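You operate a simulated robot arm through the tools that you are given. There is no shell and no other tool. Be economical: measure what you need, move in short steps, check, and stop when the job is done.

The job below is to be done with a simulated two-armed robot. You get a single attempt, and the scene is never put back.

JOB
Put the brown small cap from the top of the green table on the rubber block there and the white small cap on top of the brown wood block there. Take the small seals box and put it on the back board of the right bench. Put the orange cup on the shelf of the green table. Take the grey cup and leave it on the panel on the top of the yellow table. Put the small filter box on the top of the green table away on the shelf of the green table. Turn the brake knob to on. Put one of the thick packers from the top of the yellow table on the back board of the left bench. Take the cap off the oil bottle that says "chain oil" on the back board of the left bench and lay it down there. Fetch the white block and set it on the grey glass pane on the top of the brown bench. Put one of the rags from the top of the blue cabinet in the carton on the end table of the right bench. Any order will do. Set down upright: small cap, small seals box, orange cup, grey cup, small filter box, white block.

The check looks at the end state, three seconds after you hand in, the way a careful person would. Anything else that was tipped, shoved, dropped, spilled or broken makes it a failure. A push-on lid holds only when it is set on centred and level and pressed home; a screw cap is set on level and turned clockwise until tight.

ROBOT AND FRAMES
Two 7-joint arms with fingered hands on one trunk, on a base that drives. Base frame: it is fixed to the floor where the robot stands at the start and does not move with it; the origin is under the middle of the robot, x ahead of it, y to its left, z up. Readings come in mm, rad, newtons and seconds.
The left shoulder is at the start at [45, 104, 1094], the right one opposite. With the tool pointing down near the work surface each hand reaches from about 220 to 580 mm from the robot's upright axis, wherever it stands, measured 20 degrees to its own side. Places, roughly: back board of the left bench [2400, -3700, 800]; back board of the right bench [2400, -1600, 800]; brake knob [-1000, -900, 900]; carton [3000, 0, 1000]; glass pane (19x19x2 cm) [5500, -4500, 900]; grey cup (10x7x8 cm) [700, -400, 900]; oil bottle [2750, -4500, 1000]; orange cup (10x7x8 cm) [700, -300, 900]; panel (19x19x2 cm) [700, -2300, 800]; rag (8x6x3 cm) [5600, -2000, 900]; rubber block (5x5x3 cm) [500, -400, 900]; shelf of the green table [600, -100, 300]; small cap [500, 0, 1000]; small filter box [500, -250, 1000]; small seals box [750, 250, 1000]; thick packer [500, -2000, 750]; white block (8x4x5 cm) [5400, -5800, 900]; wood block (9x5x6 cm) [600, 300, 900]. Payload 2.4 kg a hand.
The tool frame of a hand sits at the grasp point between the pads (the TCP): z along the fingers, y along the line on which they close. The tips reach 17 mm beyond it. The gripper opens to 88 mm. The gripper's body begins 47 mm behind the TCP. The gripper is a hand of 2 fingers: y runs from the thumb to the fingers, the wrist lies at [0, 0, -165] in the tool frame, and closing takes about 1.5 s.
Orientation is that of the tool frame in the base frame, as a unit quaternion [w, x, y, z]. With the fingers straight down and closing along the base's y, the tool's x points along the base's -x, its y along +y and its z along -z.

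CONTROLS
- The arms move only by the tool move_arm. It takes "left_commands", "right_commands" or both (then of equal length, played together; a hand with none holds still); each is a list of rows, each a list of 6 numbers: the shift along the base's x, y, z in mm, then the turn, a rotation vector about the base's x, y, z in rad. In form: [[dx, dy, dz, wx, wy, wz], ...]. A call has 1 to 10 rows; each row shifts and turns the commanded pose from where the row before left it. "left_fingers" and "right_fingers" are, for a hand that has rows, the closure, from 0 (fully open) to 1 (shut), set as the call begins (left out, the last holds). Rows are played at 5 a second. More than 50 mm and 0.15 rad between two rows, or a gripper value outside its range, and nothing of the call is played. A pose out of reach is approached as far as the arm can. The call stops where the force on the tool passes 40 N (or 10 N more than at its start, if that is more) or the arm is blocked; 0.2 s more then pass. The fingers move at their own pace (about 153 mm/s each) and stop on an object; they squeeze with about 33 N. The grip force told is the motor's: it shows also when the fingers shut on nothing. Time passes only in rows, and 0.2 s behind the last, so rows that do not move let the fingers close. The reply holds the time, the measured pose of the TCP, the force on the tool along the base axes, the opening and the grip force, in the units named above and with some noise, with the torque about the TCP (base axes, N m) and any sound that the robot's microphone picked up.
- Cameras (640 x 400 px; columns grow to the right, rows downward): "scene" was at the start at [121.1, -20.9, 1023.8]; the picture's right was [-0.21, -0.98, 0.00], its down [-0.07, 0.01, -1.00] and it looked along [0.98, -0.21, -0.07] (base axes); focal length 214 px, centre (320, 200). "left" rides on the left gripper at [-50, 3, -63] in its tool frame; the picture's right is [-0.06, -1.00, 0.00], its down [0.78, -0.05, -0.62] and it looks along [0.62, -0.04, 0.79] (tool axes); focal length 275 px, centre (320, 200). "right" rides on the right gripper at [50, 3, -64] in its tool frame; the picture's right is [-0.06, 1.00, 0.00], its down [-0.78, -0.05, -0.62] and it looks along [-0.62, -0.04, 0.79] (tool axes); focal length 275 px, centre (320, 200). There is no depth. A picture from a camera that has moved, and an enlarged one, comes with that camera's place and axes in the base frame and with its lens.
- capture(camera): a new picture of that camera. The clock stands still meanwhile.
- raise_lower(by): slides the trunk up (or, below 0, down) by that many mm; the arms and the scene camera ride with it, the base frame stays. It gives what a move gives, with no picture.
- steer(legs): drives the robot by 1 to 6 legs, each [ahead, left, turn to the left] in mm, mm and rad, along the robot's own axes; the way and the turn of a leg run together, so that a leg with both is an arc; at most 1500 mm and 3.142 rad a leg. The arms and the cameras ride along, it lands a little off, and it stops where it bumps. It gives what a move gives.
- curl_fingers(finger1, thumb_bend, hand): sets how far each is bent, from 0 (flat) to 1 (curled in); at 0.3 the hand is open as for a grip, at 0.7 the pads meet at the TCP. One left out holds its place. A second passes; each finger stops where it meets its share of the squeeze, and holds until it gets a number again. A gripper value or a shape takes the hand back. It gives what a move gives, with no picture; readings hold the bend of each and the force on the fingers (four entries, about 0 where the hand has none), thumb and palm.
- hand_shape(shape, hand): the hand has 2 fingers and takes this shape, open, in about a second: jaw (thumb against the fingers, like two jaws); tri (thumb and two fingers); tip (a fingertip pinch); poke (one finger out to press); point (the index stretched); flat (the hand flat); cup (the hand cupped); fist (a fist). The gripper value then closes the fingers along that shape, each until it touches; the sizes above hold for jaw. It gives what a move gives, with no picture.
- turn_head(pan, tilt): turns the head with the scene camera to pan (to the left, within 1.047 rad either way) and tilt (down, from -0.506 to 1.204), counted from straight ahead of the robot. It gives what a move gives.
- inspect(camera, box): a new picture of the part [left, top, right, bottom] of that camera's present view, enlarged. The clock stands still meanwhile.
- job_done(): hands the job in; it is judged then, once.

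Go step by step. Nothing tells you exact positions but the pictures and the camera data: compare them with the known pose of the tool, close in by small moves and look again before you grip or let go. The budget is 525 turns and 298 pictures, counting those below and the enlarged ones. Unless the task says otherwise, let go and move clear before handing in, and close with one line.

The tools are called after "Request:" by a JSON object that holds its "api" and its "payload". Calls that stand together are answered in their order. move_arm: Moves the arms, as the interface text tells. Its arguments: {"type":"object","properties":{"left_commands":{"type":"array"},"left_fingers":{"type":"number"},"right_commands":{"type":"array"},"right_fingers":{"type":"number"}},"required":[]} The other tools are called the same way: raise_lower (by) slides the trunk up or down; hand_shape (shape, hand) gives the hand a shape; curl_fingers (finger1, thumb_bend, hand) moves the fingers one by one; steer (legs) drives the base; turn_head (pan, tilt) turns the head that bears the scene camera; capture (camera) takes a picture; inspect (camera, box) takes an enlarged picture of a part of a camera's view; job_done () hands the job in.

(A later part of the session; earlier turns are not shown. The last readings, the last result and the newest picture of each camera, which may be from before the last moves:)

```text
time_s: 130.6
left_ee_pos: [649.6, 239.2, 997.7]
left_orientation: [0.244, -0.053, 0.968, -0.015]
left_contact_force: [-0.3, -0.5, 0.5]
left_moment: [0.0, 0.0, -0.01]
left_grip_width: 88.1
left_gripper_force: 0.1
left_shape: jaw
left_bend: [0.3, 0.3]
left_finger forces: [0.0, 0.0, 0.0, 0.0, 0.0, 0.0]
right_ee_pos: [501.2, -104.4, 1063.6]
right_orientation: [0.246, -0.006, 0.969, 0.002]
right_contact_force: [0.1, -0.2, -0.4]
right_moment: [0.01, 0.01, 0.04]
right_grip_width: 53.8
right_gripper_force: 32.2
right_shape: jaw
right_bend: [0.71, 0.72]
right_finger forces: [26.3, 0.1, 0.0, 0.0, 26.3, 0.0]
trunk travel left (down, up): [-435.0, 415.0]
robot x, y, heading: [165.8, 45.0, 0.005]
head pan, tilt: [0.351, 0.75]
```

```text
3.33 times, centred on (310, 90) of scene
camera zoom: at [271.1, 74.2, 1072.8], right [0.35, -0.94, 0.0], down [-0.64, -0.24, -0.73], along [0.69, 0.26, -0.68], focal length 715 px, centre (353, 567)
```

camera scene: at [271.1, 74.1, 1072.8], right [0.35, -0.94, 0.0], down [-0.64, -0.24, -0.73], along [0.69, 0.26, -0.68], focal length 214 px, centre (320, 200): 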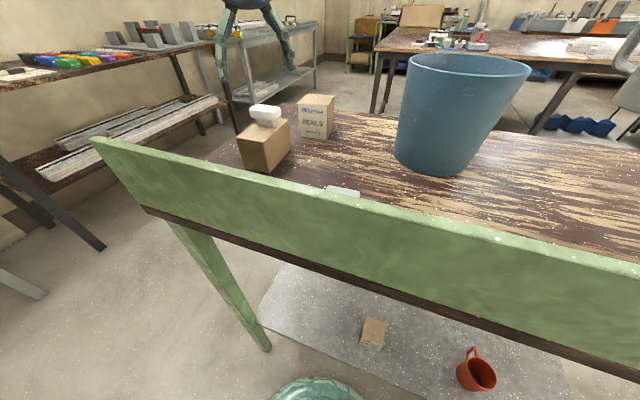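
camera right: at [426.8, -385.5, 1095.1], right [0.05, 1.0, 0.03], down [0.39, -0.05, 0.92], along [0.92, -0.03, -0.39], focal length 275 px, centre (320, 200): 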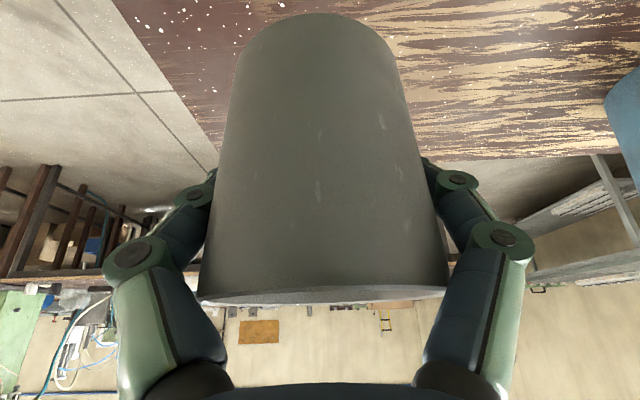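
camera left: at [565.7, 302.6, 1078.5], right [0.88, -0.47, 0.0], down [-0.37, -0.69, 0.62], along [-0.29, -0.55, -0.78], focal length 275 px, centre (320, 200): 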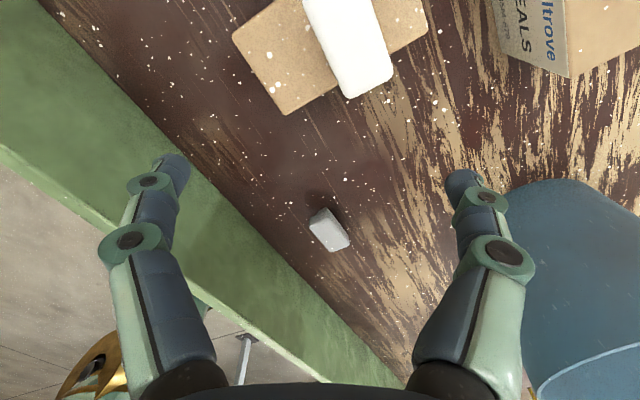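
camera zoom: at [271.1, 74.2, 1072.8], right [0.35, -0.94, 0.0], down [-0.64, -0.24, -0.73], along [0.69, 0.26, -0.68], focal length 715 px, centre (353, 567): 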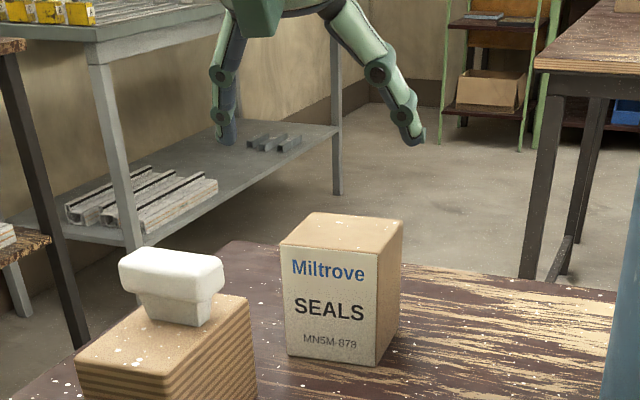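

Request:
{"api": "move_arm", "payload": {"left_commands": [[12, 1, -23, 0, 0, 0], [12, 1, -23, 0, 0, 0]]}}

Request:
{"api": "inspect", "payload": {"camera": "scene", "box": [230, 30, 390, 150]}}

Request:
{"api": "capture", "payload": {"camera": "left"}}

```text
time_s: 131.2
left_ee_pos: [673.1, 240.8, 949.2]
left_orientation: [0.243, -0.053, 0.968, -0.015]
left_contact_force: [0.1, 0.9, -0.5]
left_moment: [-0.01, -0.01, 0.01]
left_grip_width: 88.0
left_gripper_force: 0.1
left_shape: jaw
left_bend: [0.3, 0.3]
left_finger forces: [0.0, 0.0, 0.1, 0.0, 0.0, 0.0]
right_ee_pos: [500.0, -104.8, 1063.6]
right_orientation: [0.246, -0.005, 0.969, 0.001]
right_contact_force: [0.1, -0.4, -1.3]
right_moment: [-0.01, -0.02, 0.0]
right_grip_width: 53.4
right_gripper_force: 33.1
right_shape: jaw
right_bend: [0.71, 0.72]
right_finger forces: [26.3, 0.0, 0.1, 0.0, 26.1, 0.0]
trunk travel left (down, up): [-435.0, 415.0]
robot x, y, heading: [164.3, 48.3, 0.006]
head pan, tilt: [0.351, 0.75]
```

```text
3.33 times, centred on (310, 90) of scene
camera zoom: at [271.2, 74.1, 1072.8], right [0.35, -0.94, 0.0], down [-0.64, -0.24, -0.73], along [0.69, 0.26, -0.68], focal length 715 px, centre (353, 567)
```

zoom: 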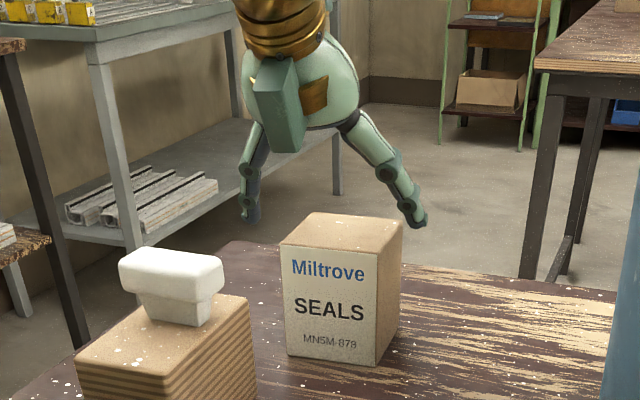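

```text
166 pictures are left
camera left: at [688.3, 249.1, 1027.5], right [0.15, -0.99, 0.08], down [-0.97, -0.13, 0.18], along [-0.17, -0.11, -0.98], focal length 275 px, centre (320, 200)
```

left: 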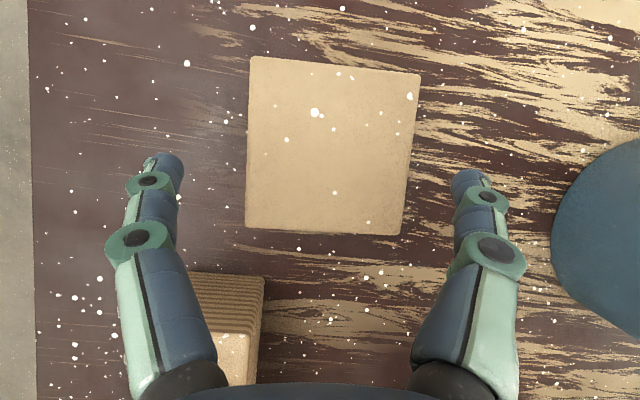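

The left camera shows the box top squarely; its centre is ≈(693,237). Final approach and grip.

Request:
{"api": "move_arm", "payload": {"left_commands": [[11, -2, -22, 0, 0, 0], [11, -1, -22, 0, 0, 0], [0, 0, 0, 0, 0, 0]]}}

Request:
{"api": "capture", "payload": {"camera": "left"}}

Request:
{"api": "inspect", "payload": {"camera": "scene", "box": [230, 30, 390, 150]}}

```text
time_s: 132.0
left_ee_pos: [697.2, 239.5, 908.2]
left_orientation: [0.245, -0.053, 0.968, -0.016]
left_contact_force: [-0.3, -0.2, 3.0]
left_moment: [-0.04, 0.05, -0.02]
left_grip_width: 87.6
left_gripper_force: 0.1
left_shape: jaw
left_bend: [0.3, 0.3]
left_finger forces: [0.2, 0.0, 0.0, 0.1, 2.4, 0.0]
right_ee_pos: [500.6, -105.7, 1063.4]
right_orientation: [0.247, -0.005, 0.969, 0.002]
right_contact_force: [-0.6, -0.5, -0.6]
right_moment: [0.01, -0.01, 0.0]
right_grip_width: 53.9
right_gripper_force: 32.8
right_shape: jaw
right_bend: [0.71, 0.72]
right_finger forces: [26.3, 0.0, 0.0, 0.0, 26.3, 0.0]
trunk travel left (down, up): [-435.0, 415.0]
robot x, y, heading: [163.8, 47.3, 0.003]
head pan, tilt: [0.351, 0.75]
```

```text
165 pictures are left
camera left: at [710.3, 247.0, 985.0], right [0.15, -0.98, 0.08], down [-0.97, -0.13, 0.18], along [-0.16, -0.11, -0.98], focal length 275 px, centre (320, 200)
```

left: 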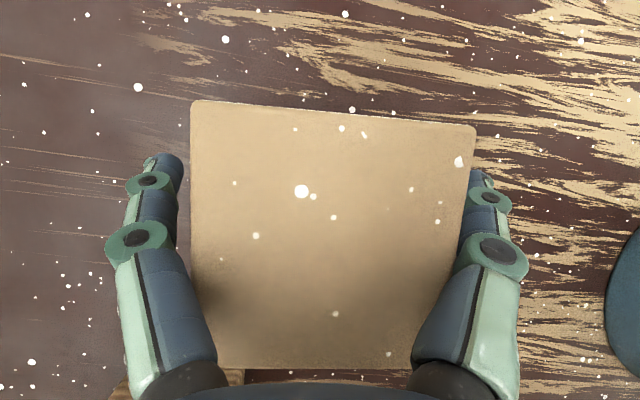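

```text
3.33 times, centred on (310, 90) of scene
camera zoom: at [270.9, 74.0, 1072.9], right [0.35, -0.94, 0.0], down [-0.64, -0.24, -0.73], along [0.69, 0.26, -0.68], focal length 715 px, centre (353, 567)
```

zoom: 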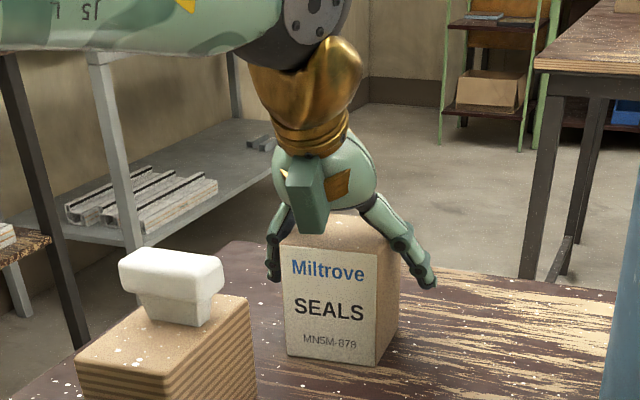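

Request:
{"api": "move_arm", "payload": {"left_commands": [[0, -3, 0, 0, 0, 0], [0, 0, 0, 0, 0, 0]]}}

Request:
{"api": "move_arm", "payload": {"left_commands": [[0, 0, 0, 0, 0, 0], [0, 0, 0, 0, 0, 0], [0, 0, 0, 0, 0, 0], [0, 0, 0, 0, 0, 0], [0, 0, 0, 0, 0, 0]], "left_fingers": 1}}

Request:
{"api": "move_arm", "payload": {"left_commands": [[0, 0, 5, 0, 0, 0], [0, 0, 20, 0, 0, 0], [0, 0, 40, 0, 0, 0], [-20, 0, 40, 0, 0, 0], [-30, 0, 30, 0, 0, 0]]}}

Request:
{"api": "inspect", "payload": {"camera": "scene", "box": [200, 0, 420, 150]}}

Request:
{"api": "capture", "payload": {"camera": "left"}}

```text
time_s: 132.6
left_ee_pos: [695.7, 236.9, 906.1]
left_orientation: [0.243, -0.055, 0.968, -0.016]
left_contact_force: [-0.3, 1.2, 1.9]
left_moment: [-0.08, 0.06, -0.05]
left_grip_width: 87.7
left_gripper_force: 0.1
left_shape: jaw
left_bend: [0.3, 0.3]
left_finger forces: [2.3, 0.0, 0.1, 0.0, 0.8, 0.0]
right_ee_pos: [499.5, -105.2, 1063.3]
right_orientation: [0.247, -0.006, 0.969, 0.001]
right_contact_force: [-1.1, -0.1, -1.1]
right_moment: [-0.01, 0.03, 0.01]
right_grip_width: 53.6
right_gripper_force: 33.2
right_shape: jaw
right_bend: [0.71, 0.72]
right_finger forces: [26.3, 0.0, 0.0, 0.0, 26.3, 0.1]
trunk travel left (down, up): [-435.0, 415.0]
robot x, y, heading: [166.8, 46.6, 0.008]
head pan, tilt: [0.351, 0.75]
```

```text
time_s: 133.8
left_ee_pos: [696.1, 236.3, 906.3]
left_orientation: [0.243, -0.054, 0.968, -0.015]
left_contact_force: [0.8, 0.3, 1.2]
left_moment: [0.09, 0.02, -0.04]
left_grip_width: 63.1
left_gripper_force: 33.1
left_shape: jaw
left_bend: [0.65, 0.63]
left_finger forces: [28.6, 0.0, 0.0, 0.1, 27.9, 0.1]
right_ee_pos: [500.0, -104.2, 1062.6]
right_orientation: [0.246, -0.005, 0.969, 0.001]
right_contact_force: [-0.1, 0.3, -1.6]
right_moment: [0.0, -0.01, -0.03]
right_grip_width: 53.7
right_gripper_force: 32.9
right_shape: jaw
right_bend: [0.71, 0.72]
right_finger forces: [26.3, 0.0, 0.0, 0.0, 26.4, 0.0]
trunk travel left (down, up): [-435.0, 415.0]
robot x, y, heading: [162.9, 46.7, 0.011]
head pan, tilt: [0.351, 0.75]
```

```text
time_s: 135.0
left_ee_pos: [644.2, 232.9, 1043.4]
left_orientation: [0.243, -0.053, 0.968, -0.014]
left_contact_force: [0.2, -0.2, -0.8]
left_moment: [-0.01, -0.02, 0.02]
left_grip_width: 63.1
left_gripper_force: 33.1
left_shape: jaw
left_bend: [0.65, 0.63]
left_finger forces: [27.5, 0.0, 0.0, 0.0, 27.6, 0.1]
right_ee_pos: [500.6, -105.1, 1063.3]
right_orientation: [0.248, -0.006, 0.969, 0.002]
right_contact_force: [0.2, -0.2, -1.1]
right_moment: [-0.02, -0.01, 0.01]
right_grip_width: 53.7
right_gripper_force: 33.0
right_shape: jaw
right_bend: [0.71, 0.72]
right_finger forces: [26.3, 0.0, 0.0, 0.0, 26.3, 0.1]
trunk travel left (down, up): [-435.0, 415.0]
robot x, y, heading: [162.5, 47.9, 0.006]
head pan, tilt: [0.351, 0.75]
```

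```text
2.67 times, centred on (310, 75) of scene
camera zoom: at [270.9, 74.2, 1072.8], right [0.35, -0.94, 0.0], down [-0.64, -0.24, -0.73], along [0.69, 0.26, -0.68], focal length 572 px, centre (347, 533)
```

zoom: 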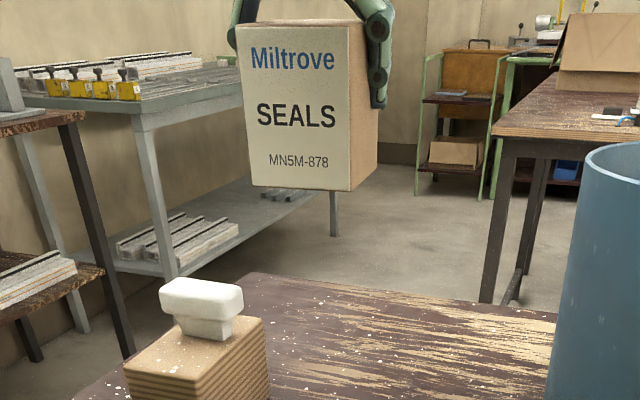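

```text
162 pictures are left
camera left: at [658.2, 240.5, 1120.3], right [0.15, -0.98, 0.08], down [-0.97, -0.13, 0.18], along [-0.17, -0.11, -0.98], focal length 275 px, centre (320, 200)
```

left: 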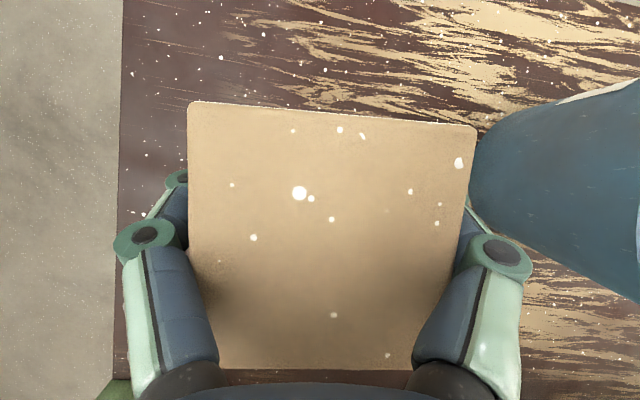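

Seals box held level. Pull the hands in and back away, then survey to the right for the yellow table.

Request:
{"api": "move_arm", "payload": {"left_commands": [[-30, -5, 20, 0, 0, 0], [-40, -15, 10, 0, 0, 0], [-40, -15, 5, 0, 0, 0], [-25, -15, 0, 0, 0, 0]]}}

Request:
{"api": "steer", "payload": {"legs": [[-450, 0, 0]]}}

Request:
{"api": "turn_head", "payload": {"pan": -1.04, "tilt": 0.25}}

Request:
{"api": "capture", "payload": {"camera": "scene"}}

```text
time_s: 136.0
left_ee_pos: [510.4, 184.4, 1078.4]
left_orientation: [0.243, -0.054, 0.968, -0.015]
left_contact_force: [-0.1, 1.8, -0.5]
left_moment: [0.0, -0.01, 0.01]
left_grip_width: 63.5
left_gripper_force: 33.3
left_shape: jaw
left_bend: [0.65, 0.63]
left_finger forces: [27.2, 0.0, 0.0, 0.0, 27.3, 0.0]
right_ee_pos: [500.1, -104.4, 1063.7]
right_orientation: [0.247, -0.005, 0.969, 0.001]
right_contact_force: [0.1, 0.6, -1.5]
right_moment: [-0.01, 0.0, -0.01]
right_grip_width: 53.5
right_gripper_force: 33.0
right_shape: jaw
right_bend: [0.71, 0.72]
right_finger forces: [26.4, 0.0, 0.0, 0.0, 26.3, 0.0]
trunk travel left (down, up): [-435.0, 415.0]
robot x, y, heading: [166.2, 45.2, 0.005]
head pan, tilt: [0.351, 0.75]
```

```text
time_s: 138.7
left_ee_pos: [54.8, 181.5, 1078.2]
left_orientation: [0.243, -0.055, 0.968, -0.015]
left_contact_force: [-0.2, -0.4, -1.0]
left_moment: [0.0, -0.01, 0.02]
left_grip_width: 63.4
left_gripper_force: 33.3
left_shape: jaw
left_bend: [0.65, 0.63]
left_finger forces: [27.1, 0.1, 0.0, 0.0, 27.3, 0.1]
right_ee_pos: [45.5, -107.4, 1063.6]
right_orientation: [0.247, -0.007, 0.969, 0.002]
right_contact_force: [0.0, -0.5, -1.2]
right_moment: [0.01, 0.02, -0.01]
right_grip_width: 53.8
right_gripper_force: 33.0
right_shape: jaw
right_bend: [0.71, 0.72]
right_finger forces: [26.4, 0.1, 0.1, 0.0, 26.3, 0.0]
trunk travel left (down, up): [-435.0, 415.0]
robot x, y, heading: [-292.9, 39.4, 0.011]
head pan, tilt: [0.351, 0.75]
```

```text
time_s: 140.2
left_ee_pos: [55.6, 183.1, 1078.0]
left_orientation: [0.243, -0.055, 0.968, -0.015]
left_contact_force: [0.1, -0.3, -1.1]
left_moment: [0.0, 0.0, -0.03]
left_grip_width: 62.8
left_gripper_force: 33.2
left_shape: jaw
left_bend: [0.65, 0.63]
left_finger forces: [27.1, 0.1, 0.1, 0.0, 27.2, 0.0]
right_ee_pos: [45.6, -107.8, 1063.8]
right_orientation: [0.246, -0.008, 0.969, 0.003]
right_contact_force: [0.0, -0.5, -2.3]
right_moment: [0.01, 0.0, 0.0]
right_grip_width: 53.5
right_gripper_force: 32.8
right_shape: jaw
right_bend: [0.71, 0.72]
right_finger forces: [26.2, 0.0, 0.0, 0.0, 26.2, 0.0]
trunk travel left (down, up): [-435.0, 415.0]
robot x, y, heading: [-292.5, 42.8, 0.011]
head pan, tilt: [-1.04, 0.25]
```

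```text
161 pictures are left
camera scene: at [-213.4, -38.4, 1117.8], right [-0.86, -0.52, 0.0], down [-0.13, 0.21, -0.97], along [0.5, -0.83, -0.25], focal length 214 px, centre (320, 200)
```

scene: 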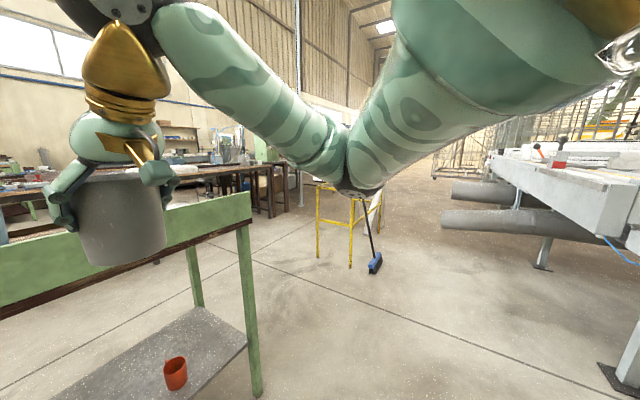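

The yellow table is near (600,-1900..-2300), with a broom leaning on its near side. I turn right, drive past the green table, and look closer.

Request:
{"api": "steer", "payload": {"legs": [[0, 0, -1.571], [1150, 0, 0], [0, 880, 0]]}}

Request:
{"api": "turn_head", "payload": {"pan": 0, "tilt": 0.35}}

Request:
{"api": "capture", "payload": {"camera": "scene"}}

```text
time_s: 154.2
left_ee_pos: [697.2, -1467.5, 1077.1]
left_orientation: [0.159, 0.657, 0.714, -0.185]
left_contact_force: [-1.0, 0.5, -1.3]
left_moment: [-0.01, 0.0, 0.0]
left_grip_width: 63.4
left_gripper_force: 32.4
left_shape: jaw
left_bend: [0.65, 0.63]
left_finger forces: [27.0, 0.0, 0.0, 0.0, 27.0, 0.1]
right_ee_pos: [408.9, -1448.8, 1063.6]
right_orientation: [0.173, 0.691, 0.679, -0.177]
right_contact_force: [0.3, -0.8, -1.2]
right_moment: [0.01, -0.01, -0.02]
right_grip_width: 53.5
right_gripper_force: 33.0
right_shape: jaw
right_bend: [0.71, 0.72]
right_finger forces: [26.2, 0.0, 0.0, 0.0, 26.3, 0.0]
trunk travel left (down, up): [-435.0, 415.0]
robot x, y, heading: [565.8, -1119.4, -1.588]
head pan, tilt: [-1.04, 0.25]
```

```text
time_s: 155.5
left_ee_pos: [698.2, -1465.7, 1078.0]
left_orientation: [0.159, 0.656, 0.715, -0.184]
left_contact_force: [-0.1, -0.4, -1.0]
left_moment: [0.03, -0.01, 0.0]
left_grip_width: 63.1
left_gripper_force: 33.3
left_shape: jaw
left_bend: [0.65, 0.63]
left_finger forces: [27.0, 0.1, 0.0, 0.1, 27.1, 0.0]
right_ee_pos: [407.4, -1448.6, 1064.0]
right_orientation: [0.173, 0.691, 0.68, -0.176]
right_contact_force: [-0.7, -0.7, -1.2]
right_moment: [-0.02, -0.01, 0.01]
right_grip_width: 53.7
right_gripper_force: 33.0
right_shape: jaw
right_bend: [0.71, 0.72]
right_finger forces: [26.4, 0.1, 0.0, 0.0, 26.3, 0.0]
trunk travel left (down, up): [-435.0, 415.0]
robot x, y, heading: [572.4, -1115.7, -1.591]
head pan, tilt: [0.0, 0.351]
```

```text
160 pictures are left
camera scene: at [565.6, -1241.6, 1108.4], right [-1.0, 0.02, 0.0], down [0.01, 0.34, -0.94], along [-0.02, -0.94, -0.34], focal length 214 px, centre (320, 200)
```

scene: 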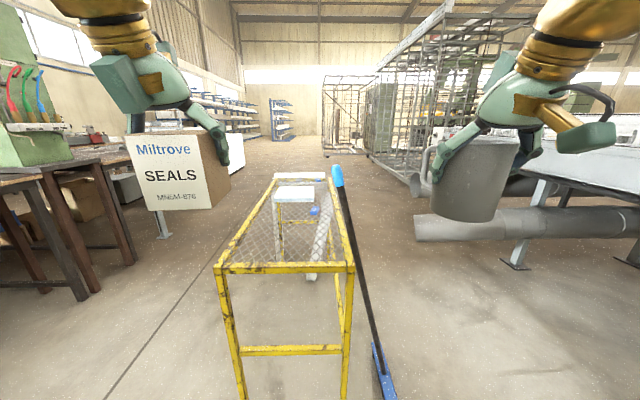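

Request:
{"api": "inspect", "payload": {"camera": "scene", "box": [200, 160, 400, 290]}}

```text
3.08 times, centred on (300, 225) of scene
camera zoom: at [565.6, -1241.6, 1108.4], right [-1.0, 0.02, 0.0], down [0.01, 0.34, -0.94], along [-0.02, -0.94, -0.34], focal length 660 px, centre (382, 123)
```

zoom: 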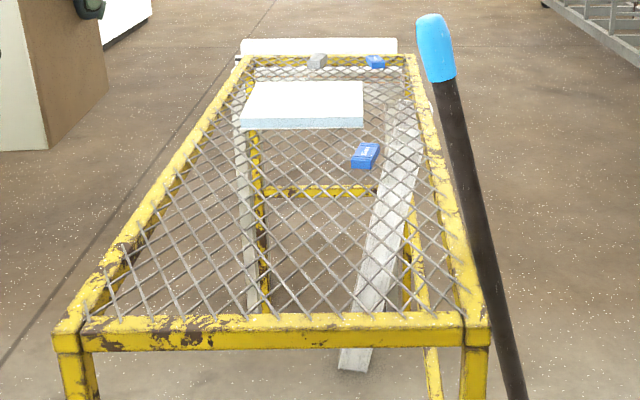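

The panel (665,-2295) and packers are best reached from the table's left (+x) side. I drive around to there and face the table.

Request:
{"api": "steer", "payload": {"legs": [[0, 580, 0.02], [1170, 0, 0], [0, 0, -1.571]]}}

Request:
{"api": "turn_head", "payload": {"pan": 0, "tilt": 0.7}}

Request:
{"api": "capture", "payload": {"camera": "scene"}}

```text
time_s: 168.2
left_ee_pos: [819.8, -2431.9, 1077.3]
left_orientation: [-0.015, 0.968, 0.055, -0.244]
left_contact_force: [0.3, 0.2, -0.8]
left_moment: [0.01, 0.01, -0.03]
left_grip_width: 63.0
left_gripper_force: 33.0
left_shape: jaw
left_bend: [0.65, 0.63]
left_finger forces: [26.7, 0.0, 0.0, 0.0, 27.1, 0.0]
right_ee_pos: [828.8, -2142.6, 1063.4]
right_orientation: [0.003, 0.969, 0.008, -0.247]
right_contact_force: [-0.5, 0.4, -0.6]
right_moment: [-0.02, -0.01, -0.01]
right_grip_width: 53.6
right_gripper_force: 33.0
right_shape: jaw
right_bend: [0.71, 0.72]
right_finger forces: [26.1, 0.1, 0.0, 0.0, 25.9, 0.1]
trunk travel left (down, up): [-435.0, 415.0]
robot x, y, heading: [1167.0, -2289.1, -3.133]
head pan, tilt: [0.0, 0.351]
```

```text
time_s: 169.0
left_ee_pos: [819.8, -2432.3, 1078.0]
left_orientation: [-0.015, 0.968, 0.056, -0.244]
left_contact_force: [-0.2, 0.0, -1.1]
left_moment: [-0.02, 0.02, 0.01]
left_grip_width: 63.2
left_gripper_force: 33.1
left_shape: jaw
left_bend: [0.65, 0.63]
left_finger forces: [26.8, 0.0, 0.0, 0.1, 27.0, 0.1]
right_ee_pos: [829.3, -2141.1, 1063.2]
right_orientation: [0.002, 0.969, 0.007, -0.247]
right_contact_force: [-0.2, 0.1, -1.6]
right_moment: [0.0, -0.01, 0.02]
right_grip_width: 53.6
right_gripper_force: 32.5
right_shape: jaw
right_bend: [0.71, 0.72]
right_finger forces: [26.1, 0.1, 0.0, 0.1, 25.9, 0.0]
trunk travel left (down, up): [-435.0, 415.0]
robot x, y, heading: [1165.6, -2293.6, -3.132]
head pan, tilt: [0.0, 0.7]
```

```text
158 pictures are left
camera scene: at [1049.5, -2295.4, 1077.1], right [-0.01, 1.0, 0.0], down [0.64, 0.01, -0.77], along [-0.77, -0.01, -0.64], focal length 214 px, centre (320, 200)
```

scene: 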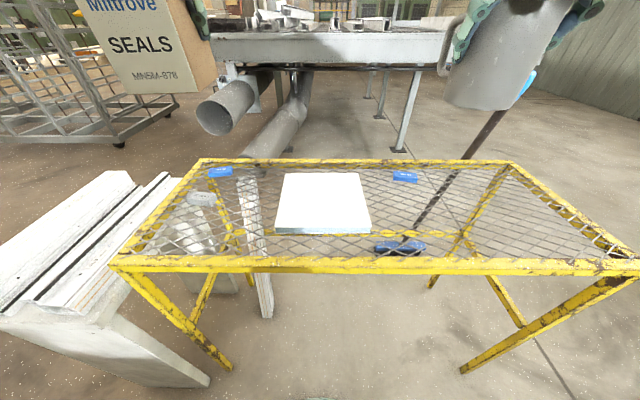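

Request:
{"api": "inspect", "payload": {"camera": "scene", "box": [190, 150, 450, 280]}}

```text
2.46 times, centred on (320, 215) of scene
camera zoom: at [1049.5, -2295.4, 1077.1], right [-0.01, 1.0, 0.0], down [0.64, 0.01, -0.77], along [-0.77, -0.01, -0.64], focal length 528 px, centre (320, 163)
```

zoom: 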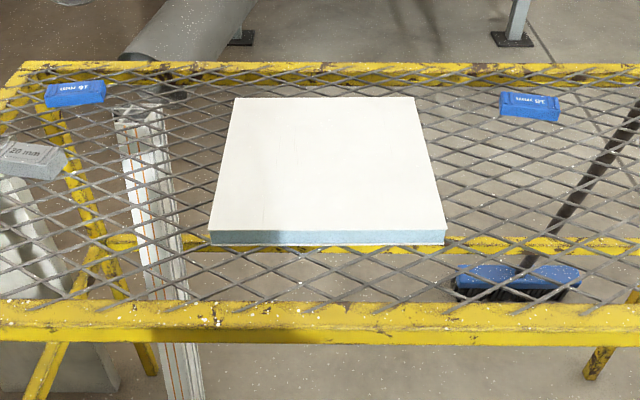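

Panel top centre ≈(664,-2292), z≈768. I carry the grey cup over it.

Request:
{"api": "move_arm", "payload": {"right_commands": [[-27, -30, -10, 0, 0, 0], [-27, -30, -10, 0, 0, 0], [-27, -30, -15, 0, 0, 0], [-27, -30, -25, 0, 0, 0], [-27, -29, -25, 0, 0, 0], [0, 0, -40, 0, 0, 0], [0, 0, -40, 0, 0, 0]], "left_commands": [[5, -10, 0, 0, 0, 0], [5, -10, 0, 0, 0, 0], [5, -10, 0, 0, 0, 0], [5, -10, 0, 0, 0, 0], [0, -10, 0, 0, 0, 0], [0, 0, 0, 0, 0, 0], [0, 0, 0, 0, 0, 0]]}}

Request:
{"api": "capture", "payload": {"camera": "scene"}}

Request:
{"api": "capture", "payload": {"camera": "right"}}

```text
time_s: 170.6
left_ee_pos: [839.2, -2481.6, 1078.3]
left_orientation: [-0.014, 0.968, 0.056, -0.243]
left_contact_force: [-0.5, 0.5, -0.8]
left_moment: [0.01, 0.02, 0.01]
left_grip_width: 63.2
left_gripper_force: 33.0
left_shape: jaw
left_bend: [0.65, 0.63]
left_finger forces: [26.9, 0.0, 0.1, 0.0, 26.9, 0.1]
right_ee_pos: [693.1, -2291.1, 897.5]
right_orientation: [0.003, 0.969, 0.009, -0.247]
right_contact_force: [-0.3, 0.2, -0.9]
right_moment: [-0.01, -0.02, 0.0]
right_grip_width: 53.5
right_gripper_force: 32.7
right_shape: jaw
right_bend: [0.71, 0.72]
right_finger forces: [26.2, 0.0, 0.1, 0.1, 26.2, 0.0]
trunk travel left (down, up): [-435.0, 415.0]
robot x, y, heading: [1164.9, -2291.4, -3.127]
head pan, tilt: [0.0, 0.7]
```

```text
156 pictures are left
camera scene: at [1049.5, -2295.4, 1077.0], right [-0.01, 1.0, 0.0], down [0.64, 0.01, -0.76], along [-0.76, -0.01, -0.64], focal length 214 px, centre (320, 200)
```

scene: 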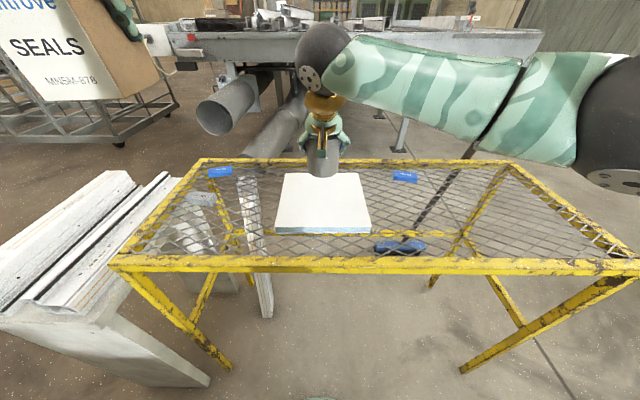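

```text
155 pictures are left
camera right: at [767.6, -2292.7, 928.7], right [-0.04, -1.0, 0.03], down [-0.39, 0.04, 0.92], along [-0.92, 0.02, -0.39], focal length 275 px, centre (320, 200)
```

right: 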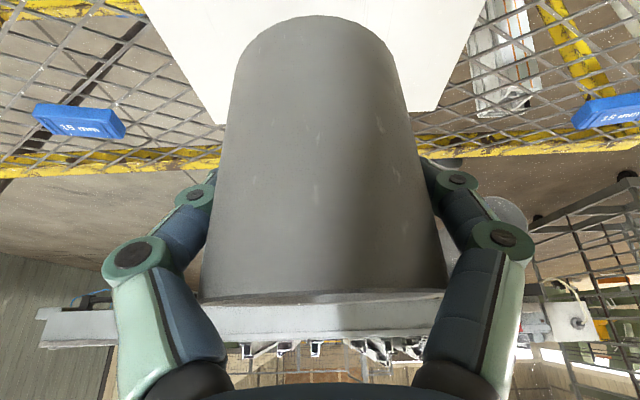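

Request:
{"api": "move_arm", "payload": {"right_commands": [[-5, 0, -35, 0, 0, 0], [-5, 0, -28, 0, 0, 0], [0, 0, 0, 0, 0, 0]]}}

Request:
{"api": "inspect", "payload": {"camera": "scene", "box": [230, 120, 410, 250]}}

```text
time_s: 171.4
left_ee_pos: [838.7, -2482.6, 1077.1]
left_orientation: [-0.015, 0.968, 0.056, -0.243]
left_contact_force: [-1.4, -0.3, -1.7]
left_moment: [0.04, 0.05, -0.01]
left_grip_width: 63.0
left_gripper_force: 32.8
left_shape: jaw
left_bend: [0.65, 0.63]
left_finger forces: [26.9, 0.1, 0.1, 0.0, 26.9, 0.1]
right_ee_pos: [682.7, -2292.7, 836.2]
right_orientation: [0.003, 0.969, 0.008, -0.246]
right_contact_force: [0.5, 0.3, -1.8]
right_moment: [-0.01, -0.03, 0.04]
right_grip_width: 53.9
right_gripper_force: 33.5
right_shape: jaw
right_bend: [0.71, 0.72]
right_finger forces: [26.4, 0.0, 0.1, 0.0, 26.1, 0.0]
trunk travel left (down, up): [-435.0, 415.0]
robot x, y, heading: [1160.5, -2290.0, -3.133]
head pan, tilt: [0.0, 0.7]
```

```text
3.08 times, centred on (320, 185) of scene
camera zoom: at [1049.5, -2295.5, 1077.0], right [-0.01, 1.0, 0.0], down [0.64, 0.01, -0.76], along [-0.76, -0.01, -0.64], focal length 660 px, centre (320, 246)
```

zoom: 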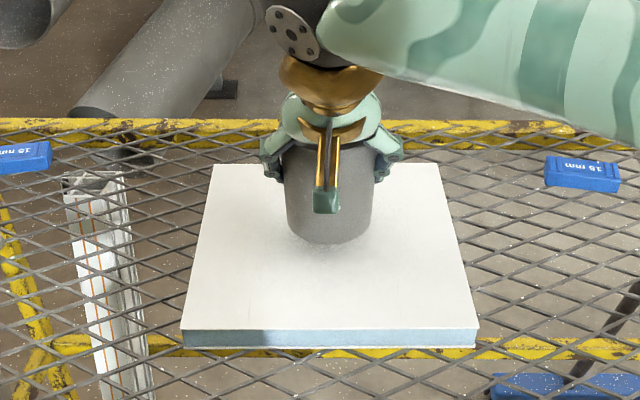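

Request:
{"api": "move_arm", "payload": {"right_commands": [[0, 0, -5, 0, 0, 0], [0, 0, 0, 0, 0, 0]]}}

Request:
{"api": "move_arm", "payload": {"right_commands": [[0, 0, -4, 0, 0, 0], [0, 0, 0, 0, 0, 0]]}}

Request:
{"api": "move_arm", "payload": {"right_commands": [[0, 0, -3, 0, 0, 0], [0, 0, 0, 0, 0, 0]]}}

```text
time_s: 172.0
left_ee_pos: [839.5, -2482.9, 1077.8]
left_orientation: [-0.015, 0.968, 0.055, -0.243]
left_contact_force: [-0.5, -0.9, -1.3]
left_moment: [-0.02, 0.0, -0.01]
left_grip_width: 63.1
left_gripper_force: 33.5
left_shape: jaw
left_bend: [0.65, 0.63]
left_finger forces: [26.8, 0.0, 0.0, 0.1, 26.9, 0.0]
right_ee_pos: [682.7, -2291.2, 831.2]
right_orientation: [0.002, 0.969, 0.008, -0.248]
right_contact_force: [-0.3, 0.2, -1.0]
right_moment: [0.0, -0.03, 0.01]
right_grip_width: 53.6
right_gripper_force: 32.7
right_shape: jaw
right_bend: [0.71, 0.72]
right_finger forces: [26.3, 0.0, 0.1, 0.1, 26.1, 0.1]
trunk travel left (down, up): [-435.0, 415.0]
robot x, y, heading: [1166.1, -2294.9, -3.131]
head pan, tilt: [0.0, 0.7]
```

```text
time_s: 172.6
left_ee_pos: [839.8, -2481.0, 1078.8]
left_orientation: [-0.015, 0.968, 0.056, -0.243]
left_contact_force: [-0.5, 0.4, -1.7]
left_moment: [-0.01, 0.01, 0.02]
left_grip_width: 63.1
left_gripper_force: 33.1
left_shape: jaw
left_bend: [0.65, 0.63]
left_finger forces: [26.8, 0.1, 0.1, 0.0, 26.9, 0.0]
right_ee_pos: [683.6, -2291.4, 826.0]
right_orientation: [0.001, 0.969, 0.008, -0.247]
right_contact_force: [-0.8, 0.4, -0.5]
right_moment: [-0.01, -0.04, -0.02]
right_grip_width: 53.6
right_gripper_force: 32.9
right_shape: jaw
right_bend: [0.71, 0.72]
right_finger forces: [26.3, 0.0, 0.1, 0.0, 26.3, 0.1]
trunk travel left (down, up): [-435.0, 415.0]
robot x, y, heading: [1162.7, -2291.7, -3.128]
head pan, tilt: [0.0, 0.7]
```

```text
time_s: 173.2
left_ee_pos: [839.6, -2481.7, 1077.8]
left_orientation: [-0.015, 0.968, 0.055, -0.243]
left_contact_force: [0.3, -0.2, -0.4]
left_moment: [0.0, 0.0, -0.01]
left_grip_width: 63.0
left_gripper_force: 32.7
left_shape: jaw
left_bend: [0.65, 0.63]
left_finger forces: [26.8, 0.0, 0.0, 0.1, 26.9, 0.1]
right_ee_pos: [682.6, -2289.6, 824.5]
right_orientation: [0.002, 0.969, 0.007, -0.247]
right_contact_force: [0.1, -0.2, -1.8]
right_moment: [0.04, -0.03, 0.0]
right_grip_width: 53.8
right_gripper_force: 32.9
right_shape: jaw
right_bend: [0.71, 0.72]
right_finger forces: [26.4, 0.0, 0.0, 0.0, 26.3, 0.0]
trunk travel left (down, up): [-435.0, 415.0]
robot x, y, heading: [1166.1, -2294.2, -3.133]
head pan, tilt: [0.0, 0.7]
```

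Request:
{"api": "move_arm", "payload": {"right_commands": [[0, 0, -3, 0, 0, 0], [0, 0, 0, 0, 0, 0]]}}

Request:
{"api": "move_arm", "payload": {"right_commands": [[0, 0, -3, 0, 0, 0], [0, 0, 0, 0, 0, 0]]}}

Request:
{"api": "inspect", "payload": {"camera": "scene", "box": [230, 120, 410, 250]}}

```text
time_s: 173.8
left_ee_pos: [839.1, -2481.7, 1077.8]
left_orientation: [-0.015, 0.968, 0.056, -0.243]
left_contact_force: [-0.6, 0.5, -2.0]
left_moment: [0.02, 0.03, -0.02]
left_grip_width: 63.3
left_gripper_force: 33.0
left_shape: jaw
left_bend: [0.65, 0.63]
left_finger forces: [26.8, 0.0, 0.0, 0.1, 27.0, 0.0]
right_ee_pos: [683.5, -2291.4, 819.7]
right_orientation: [0.002, 0.969, 0.008, -0.247]
right_contact_force: [0.1, 0.0, -1.7]
right_moment: [-0.03, -0.01, -0.01]
right_grip_width: 53.6
right_gripper_force: 32.7
right_shape: jaw
right_bend: [0.71, 0.72]
right_finger forces: [26.3, 0.0, 0.1, 0.0, 26.2, 0.0]
trunk travel left (down, up): [-435.0, 415.0]
robot x, y, heading: [1164.2, -2292.2, -3.133]
head pan, tilt: [0.0, 0.7]
```

```text
time_s: 174.4
left_ee_pos: [838.4, -2482.6, 1078.4]
left_orientation: [-0.014, 0.968, 0.056, -0.243]
left_contact_force: [-0.3, 0.8, -1.6]
left_moment: [-0.02, 0.0, 0.0]
left_grip_width: 63.3
left_gripper_force: 33.2
left_shape: jaw
left_bend: [0.65, 0.63]
left_finger forces: [26.9, 0.0, 0.1, 0.0, 26.9, 0.0]
right_ee_pos: [682.9, -2291.5, 817.9]
right_orientation: [0.002, 0.969, 0.007, -0.248]
right_contact_force: [-0.6, 0.0, 2.9]
right_moment: [-0.05, 0.04, -0.01]
right_grip_width: 53.4
right_gripper_force: 33.1
right_shape: jaw
right_bend: [0.72, 0.72]
right_finger forces: [26.5, 0.0, 0.0, 0.0, 26.8, 0.0]
trunk travel left (down, up): [-435.0, 415.0]
robot x, y, heading: [1162.3, -2294.5, -3.129]
head pan, tilt: [0.0, 0.7]
```

```text
3.08 times, centred on (320, 185) of scene
camera zoom: at [1049.8, -2295.5, 1077.1], right [-0.01, 1.0, 0.0], down [0.64, 0.01, -0.76], along [-0.76, -0.01, -0.64], focal length 660 px, centre (320, 246)
```

zoom: 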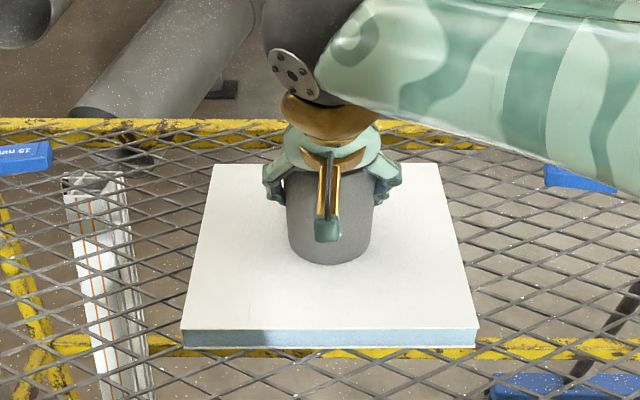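

The cup rests on the panel centre. Release and retreat along the tool axis.

Request:
{"api": "move_arm", "payload": {"right_commands": [[0, 0, 0, 0, 0, 0], [0, 0, 0, 0, 0, 0], [0, 0, 0, 0, 0, 0], [0, 0, 0, 0, 0, 0]], "right_fingers": 0}}

Request:
{"api": "move_arm", "payload": {"right_commands": [[3, 0, 6, 0, 0, 0], [8, 0, 14, 0, 0, 0], [16, 0, 29, 0, 0, 0], [20, 0, 36, 0, 0, 0], [20, 0, 36, 0, 0, 0], [0, 25, 30, 0, 0, 0]]}}

Request:
{"api": "inspect", "payload": {"camera": "scene", "box": [180, 130, 440, 260]}}

Request:
{"api": "capture", "payload": {"camera": "right"}}

```text
time_s: 175.4
left_ee_pos: [839.1, -2481.4, 1077.6]
left_orientation: [-0.014, 0.968, 0.056, -0.243]
left_contact_force: [-0.5, 0.3, -1.0]
left_moment: [0.0, 0.01, 0.03]
left_grip_width: 63.1
left_gripper_force: 33.4
left_shape: jaw
left_bend: [0.65, 0.63]
left_finger forces: [26.7, 0.0, 0.0, 0.0, 26.8, 0.0]
right_ee_pos: [682.2, -2290.5, 817.8]
right_orientation: [0.002, 0.969, 0.008, -0.248]
right_contact_force: [0.8, -0.3, 0.1]
right_moment: [0.02, -0.04, 0.03]
right_grip_width: 87.9
right_gripper_force: 0.0
right_shape: jaw
right_bend: [0.3, 0.3]
right_finger forces: [0.0, 0.1, 0.0, 0.0, 0.0, 0.0]
trunk travel left (down, up): [-435.0, 415.0]
robot x, y, heading: [1162.8, -2289.3, -3.131]
head pan, tilt: [0.0, 0.7]
```

```text
time_s: 176.8
left_ee_pos: [839.0, -2482.2, 1078.0]
left_orientation: [-0.015, 0.968, 0.056, -0.243]
left_contact_force: [0.2, 0.6, -0.9]
left_moment: [-0.03, 0.0, 0.03]
left_grip_width: 62.9
left_gripper_force: 33.0
left_shape: jaw
left_bend: [0.65, 0.63]
left_finger forces: [26.9, 0.1, 0.0, 0.0, 26.9, 0.1]
right_ee_pos: [751.5, -2265.3, 968.5]
right_orientation: [0.001, 0.969, 0.007, -0.247]
right_contact_force: [0.2, 0.7, -0.6]
right_moment: [0.0, 0.03, 0.0]
right_grip_width: 87.8
right_gripper_force: 0.0
right_shape: jaw
right_bend: [0.3, 0.3]
right_finger forces: [0.1, 0.0, 0.0, 0.1, 0.0, 0.0]
trunk travel left (down, up): [-435.0, 415.0]
robot x, y, heading: [1164.6, -2290.3, -3.133]
head pan, tilt: [0.0, 0.7]
```

```text
2.46 times, centred on (310, 195) of scene
camera zoom: at [1049.7, -2295.4, 1077.0], right [-0.01, 1.0, 0.0], down [0.64, 0.01, -0.76], along [-0.76, -0.01, -0.64], focal length 528 px, centre (345, 212)
```

zoom: 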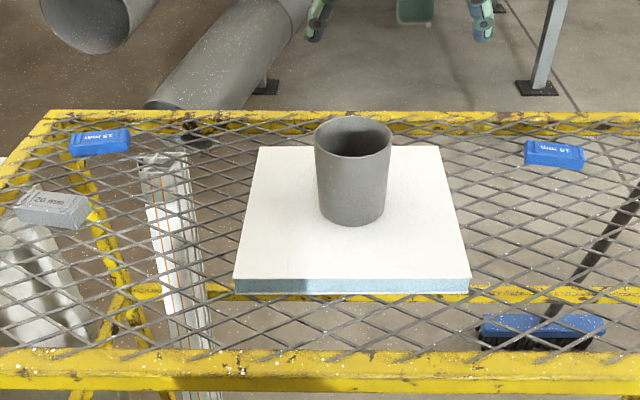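

```text
151 pictures are left
camera right: at [826.4, -2266.6, 1000.5], right [-0.04, -1.0, 0.03], down [-0.39, 0.04, 0.92], along [-0.92, 0.02, -0.39], focal length 275 px, centre (320, 200)
```

right: 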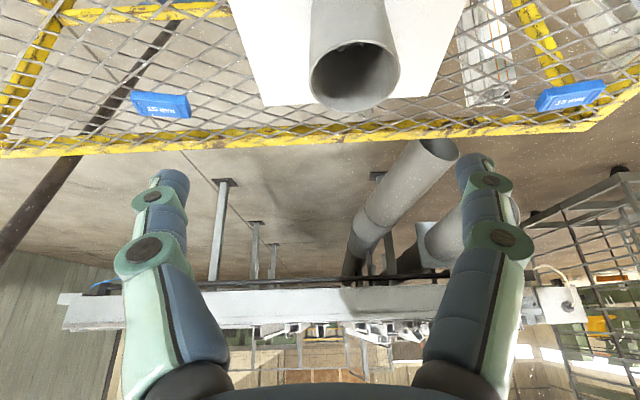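

Grey cup done. Now read the packers' labels.

Request:
{"api": "inspect", "payload": {"camera": "right", "box": [120, 75, 210, 130]}}

Request:
{"api": "inspect", "payload": {"camera": "scene", "box": [180, 175, 250, 230]}}

Request:
{"api": "inspect", "payload": {"camera": "scene", "box": [385, 180, 425, 205]}}

```text
7.11 times, centred on (165, 102) of right
camera zoom: at [826.4, -2266.6, 1000.5], right [-0.04, -1.0, 0.03], down [-0.39, 0.04, 0.92], along [-0.92, 0.02, -0.39], focal length 1958 px, centre (1422, 893)
```

zoom: 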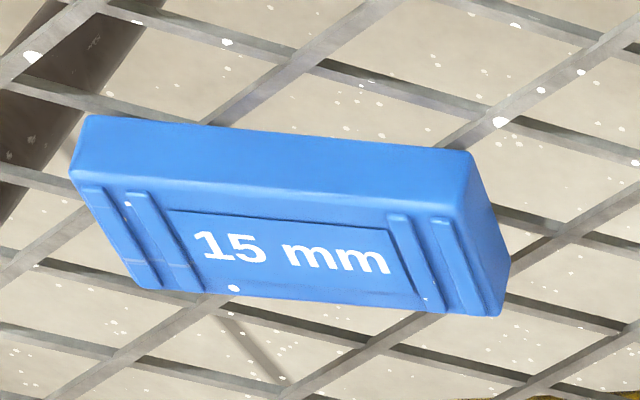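

```text
7.27 times, centred on (215, 202) of scene
camera zoom: at [1049.7, -2295.4, 1077.0], right [-0.01, 1.0, 0.0], down [0.64, 0.01, -0.76], along [-0.76, -0.01, -0.64], focal length 1560 px, centre (1084, 182)
```

zoom: 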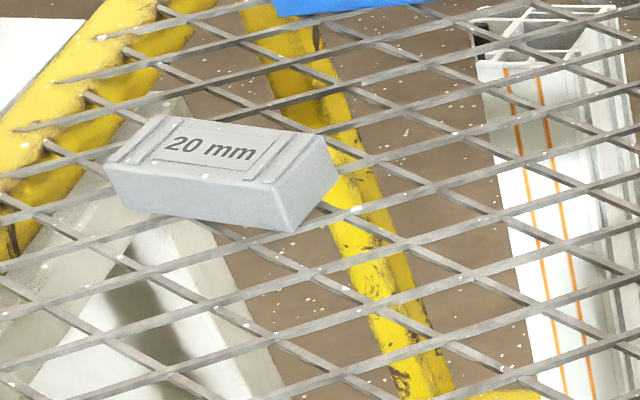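

```text
16.00 times, centred on (405, 192) of scene
camera zoom: at [1049.7, -2295.4, 1077.0], right [-0.01, 1.0, 0.0], down [0.64, 0.01, -0.76], along [-0.76, -0.01, -0.64], focal length 3432 px, centre (-1040, 320)
```

zoom: 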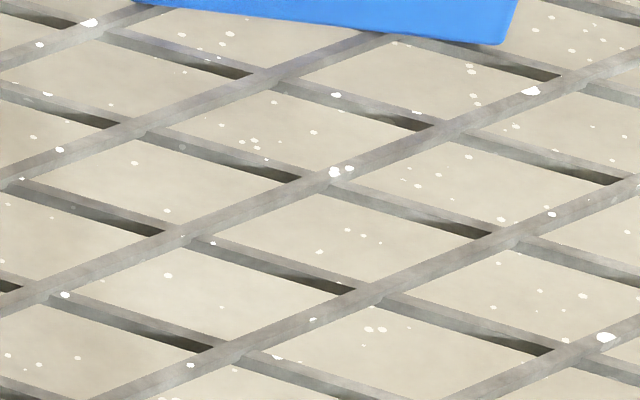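

The two blue packers (15 mm) are the matching pair; I'll take the one near (572,-2072). Move the base closer/right, lower the trunk, and turn the right tool vertical, closing along x.

Request:
{"api": "move_arm", "payload": {"right_commands": [[2, 4, 6, -0.0325, -0.0328, -0.129], [2, 4, 6, -0.0325, -0.0328, -0.129], [2, 4, 6, -0.0325, -0.0328, -0.129], [2, 4, 6, -0.0325, -0.0328, -0.129], [2, 4, 6, -0.0325, -0.0328, -0.129], [2, 4, 6, -0.0325, -0.0328, -0.129], [2, 4, 6, -0.0325, -0.0328, -0.129], [2, 4, 6, -0.0325, -0.0328, -0.129], [2, 4, 6, -0.0325, -0.0328, -0.129], [2, 4, 6, -0.0325, -0.0328, -0.129]]}}

Request:
{"api": "move_arm", "payload": {"right_commands": [[0, 0, 6, -0.0325, -0.0328, -0.129], [0, 0, 6, -0.0325, -0.0328, -0.129]]}}

Request:
{"api": "steer", "payload": {"legs": [[85, -120, 0]]}}

Request:
{"api": "raise_lower", "payload": {"by": -100}}

Request:
{"api": "capture", "payload": {"camera": "right"}}

Request:
{"api": "capture", "payload": {"camera": "scene"}}

```text
time_s: 179.0
left_ee_pos: [838.8, -2481.7, 1078.6]
left_orientation: [-0.015, 0.968, 0.056, -0.243]
left_contact_force: [0.8, -0.5, -1.0]
left_moment: [-0.01, 0.02, -0.02]
left_grip_width: 63.1
left_gripper_force: 32.8
left_shape: jaw
left_bend: [0.65, 0.63]
left_finger forces: [26.7, 0.0, 0.0, 0.1, 27.0, 0.1]
right_ee_pos: [770.8, -2226.1, 1028.7]
right_orientation: [0.0, 0.791, -0.609, -0.047]
right_contact_force: [0.0, 0.3, 0.3]
right_moment: [-0.02, 0.02, 0.04]
right_grip_width: 87.9
right_gripper_force: 0.0
right_shape: jaw
right_bend: [0.3, 0.3]
right_finger forces: [0.0, 0.1, 0.0, 0.1, 0.1, 0.0]
trunk travel left (down, up): [-435.0, 415.0]
robot x, y, heading: [1165.4, -2295.6, -3.132]
head pan, tilt: [0.0, 0.7]
```

```text
time_s: 179.6
left_ee_pos: [838.0, -2482.0, 1078.1]
left_orientation: [-0.014, 0.968, 0.056, -0.243]
left_contact_force: [0.3, -0.1, -0.8]
left_moment: [-0.02, 0.03, -0.01]
left_grip_width: 63.0
left_gripper_force: 32.5
left_shape: jaw
left_bend: [0.65, 0.63]
left_finger forces: [26.7, 0.0, 0.1, 0.1, 26.9, 0.1]
right_ee_pos: [771.2, -2225.5, 1040.4]
right_orientation: [0.0, 0.708, -0.707, -0.001]
right_contact_force: [-0.6, 0.4, 0.9]
right_moment: [-0.02, 0.0, -0.01]
right_grip_width: 88.0
right_gripper_force: 0.1
right_shape: jaw
right_bend: [0.3, 0.3]
right_finger forces: [0.0, 0.1, 0.1, 0.1, 0.0, 0.1]
trunk travel left (down, up): [-435.0, 415.0]
robot x, y, heading: [1164.8, -2293.0, -3.13]
head pan, tilt: [0.0, 0.7]
```

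```text
time_s: 181.0
left_ee_pos: [752.4, -2363.5, 1078.4]
left_orientation: [-0.015, 0.968, 0.055, -0.243]
left_contact_force: [0.4, 0.8, -1.7]
left_moment: [-0.01, 0.0, 0.0]
left_grip_width: 63.2
left_gripper_force: 33.1
left_shape: jaw
left_bend: [0.65, 0.63]
left_finger forces: [26.7, 0.0, 0.1, 0.0, 26.9, 0.1]
right_ee_pos: [686.1, -2106.8, 1040.2]
right_orientation: [0.0, -0.707, 0.707, 0.001]
right_contact_force: [-0.5, 0.0, 0.5]
right_moment: [-0.04, -0.01, 0.01]
right_grip_width: 88.1
right_gripper_force: 0.1
right_shape: jaw
right_bend: [0.3, 0.3]
right_finger forces: [0.0, 0.0, 0.0, 0.0, 0.0, 0.1]
trunk travel left (down, up): [-435.0, 415.0]
robot x, y, heading: [1080.6, -2173.9, -3.138]
head pan, tilt: [0.0, 0.7]
```

```text
time_s: 182.3
left_ee_pos: [748.8, -2364.0, 970.2]
left_orientation: [-0.015, 0.971, 0.054, -0.231]
left_contact_force: [-0.4, 0.9, -1.3]
left_moment: [0.03, 0.01, 0.0]
left_grip_width: 63.3
left_gripper_force: 32.6
left_shape: jaw
left_bend: [0.65, 0.63]
left_finger forces: [26.7, 0.0, 0.0, 0.0, 27.0, 0.1]
right_ee_pos: [685.1, -2106.2, 941.0]
right_orientation: [-0.001, -0.706, 0.708, 0.001]
right_contact_force: [-0.6, 0.1, -0.3]
right_moment: [-0.01, -0.01, -0.02]
right_grip_width: 87.9
right_gripper_force: 0.0
right_shape: jaw
right_bend: [0.3, 0.3]
right_finger forces: [0.1, 0.0, 0.0, 0.0, 0.1, 0.0]
trunk travel left (down, up): [-335.0, 515.0]
robot x, y, heading: [1079.7, -2177.2, -3.136]
head pan, tilt: [0.0, 0.7]
```

```text
147 pictures are left
camera right: at [683.6, -2155.6, 1003.5], right [-1.0, 0.06, 0.0], down [0.05, 0.78, 0.62], along [0.04, 0.62, -0.79], focal length 275 px, centre (320, 200)
```

right: 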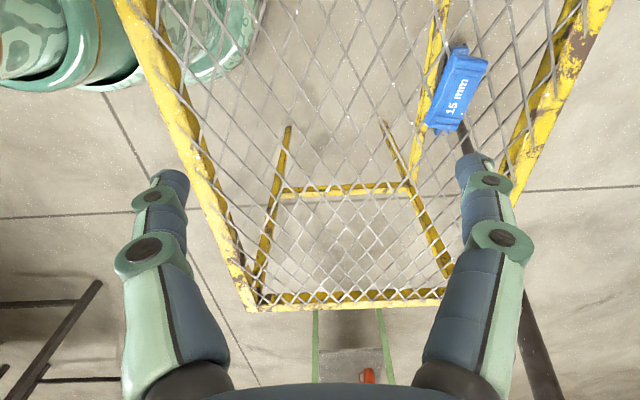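

```text
146 pictures are left
camera scene: at [961.7, -2177.8, 976.5], right [-0.01, 1.0, 0.0], down [0.64, 0.0, -0.76], along [-0.76, -0.01, -0.64], focal length 214 px, centre (320, 200)
```

scene: 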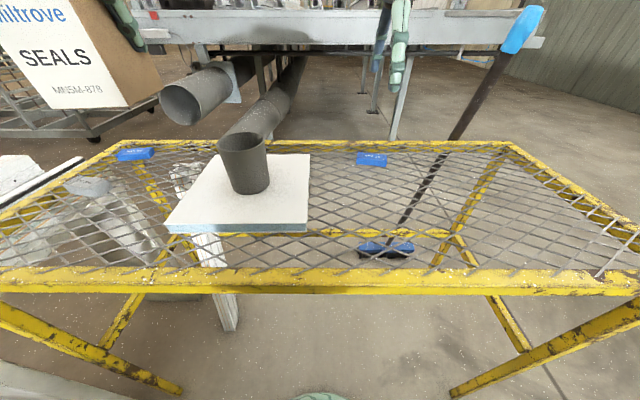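

Packer centre ≈(571,-2076), turned ~11°. Move above it.

Request:
{"api": "move_arm", "payload": {"right_commands": [[-30, 8, -10, 0, 0, -0.1], [-30, 8, -20, 0, 0, -0.1], [-30, 8, -25, 0, 0, 0], [-24, 6, -25, 0, 0, 0]], "right_fingers": 0.2}}

Request:
{"api": "capture", "payload": {"camera": "right"}}

```text
time_s: 183.3
left_ee_pos: [749.3, -2363.8, 969.5]
left_orientation: [-0.015, 0.972, 0.054, -0.23]
left_contact_force: [0.3, -0.3, -1.1]
left_moment: [0.03, 0.01, 0.02]
left_grip_width: 63.3
left_gripper_force: 32.9
left_shape: jaw
left_bend: [0.65, 0.63]
left_finger forces: [26.7, 0.0, 0.0, 0.0, 26.9, 0.0]
right_ee_pos: [569.9, -2074.6, 859.8]
right_orientation: [0.0, -0.633, 0.774, 0.002]
right_contact_force: [-0.6, 0.3, 0.5]
right_moment: [0.0, 0.01, -0.01]
right_grip_width: 70.6
right_gripper_force: 0.1
right_shape: jaw
right_bend: [0.59, 0.55]
right_finger forces: [0.0, 0.1, 0.1, 0.0, 0.0, 0.0]
trunk travel left (down, up): [-335.0, 515.0]
robot x, y, heading: [1079.8, -2176.7, -3.132]
head pan, tilt: [0.0, 0.7]
```

```text
145 pictures are left
camera right: at [557.4, -2123.3, 923.0], right [-0.97, 0.26, 0.0], down [0.2, 0.76, 0.62], along [0.16, 0.6, -0.78], focal length 275 px, centre (320, 200)
```

right: 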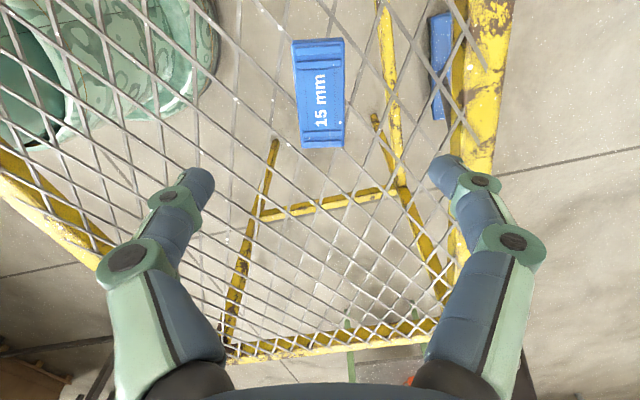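

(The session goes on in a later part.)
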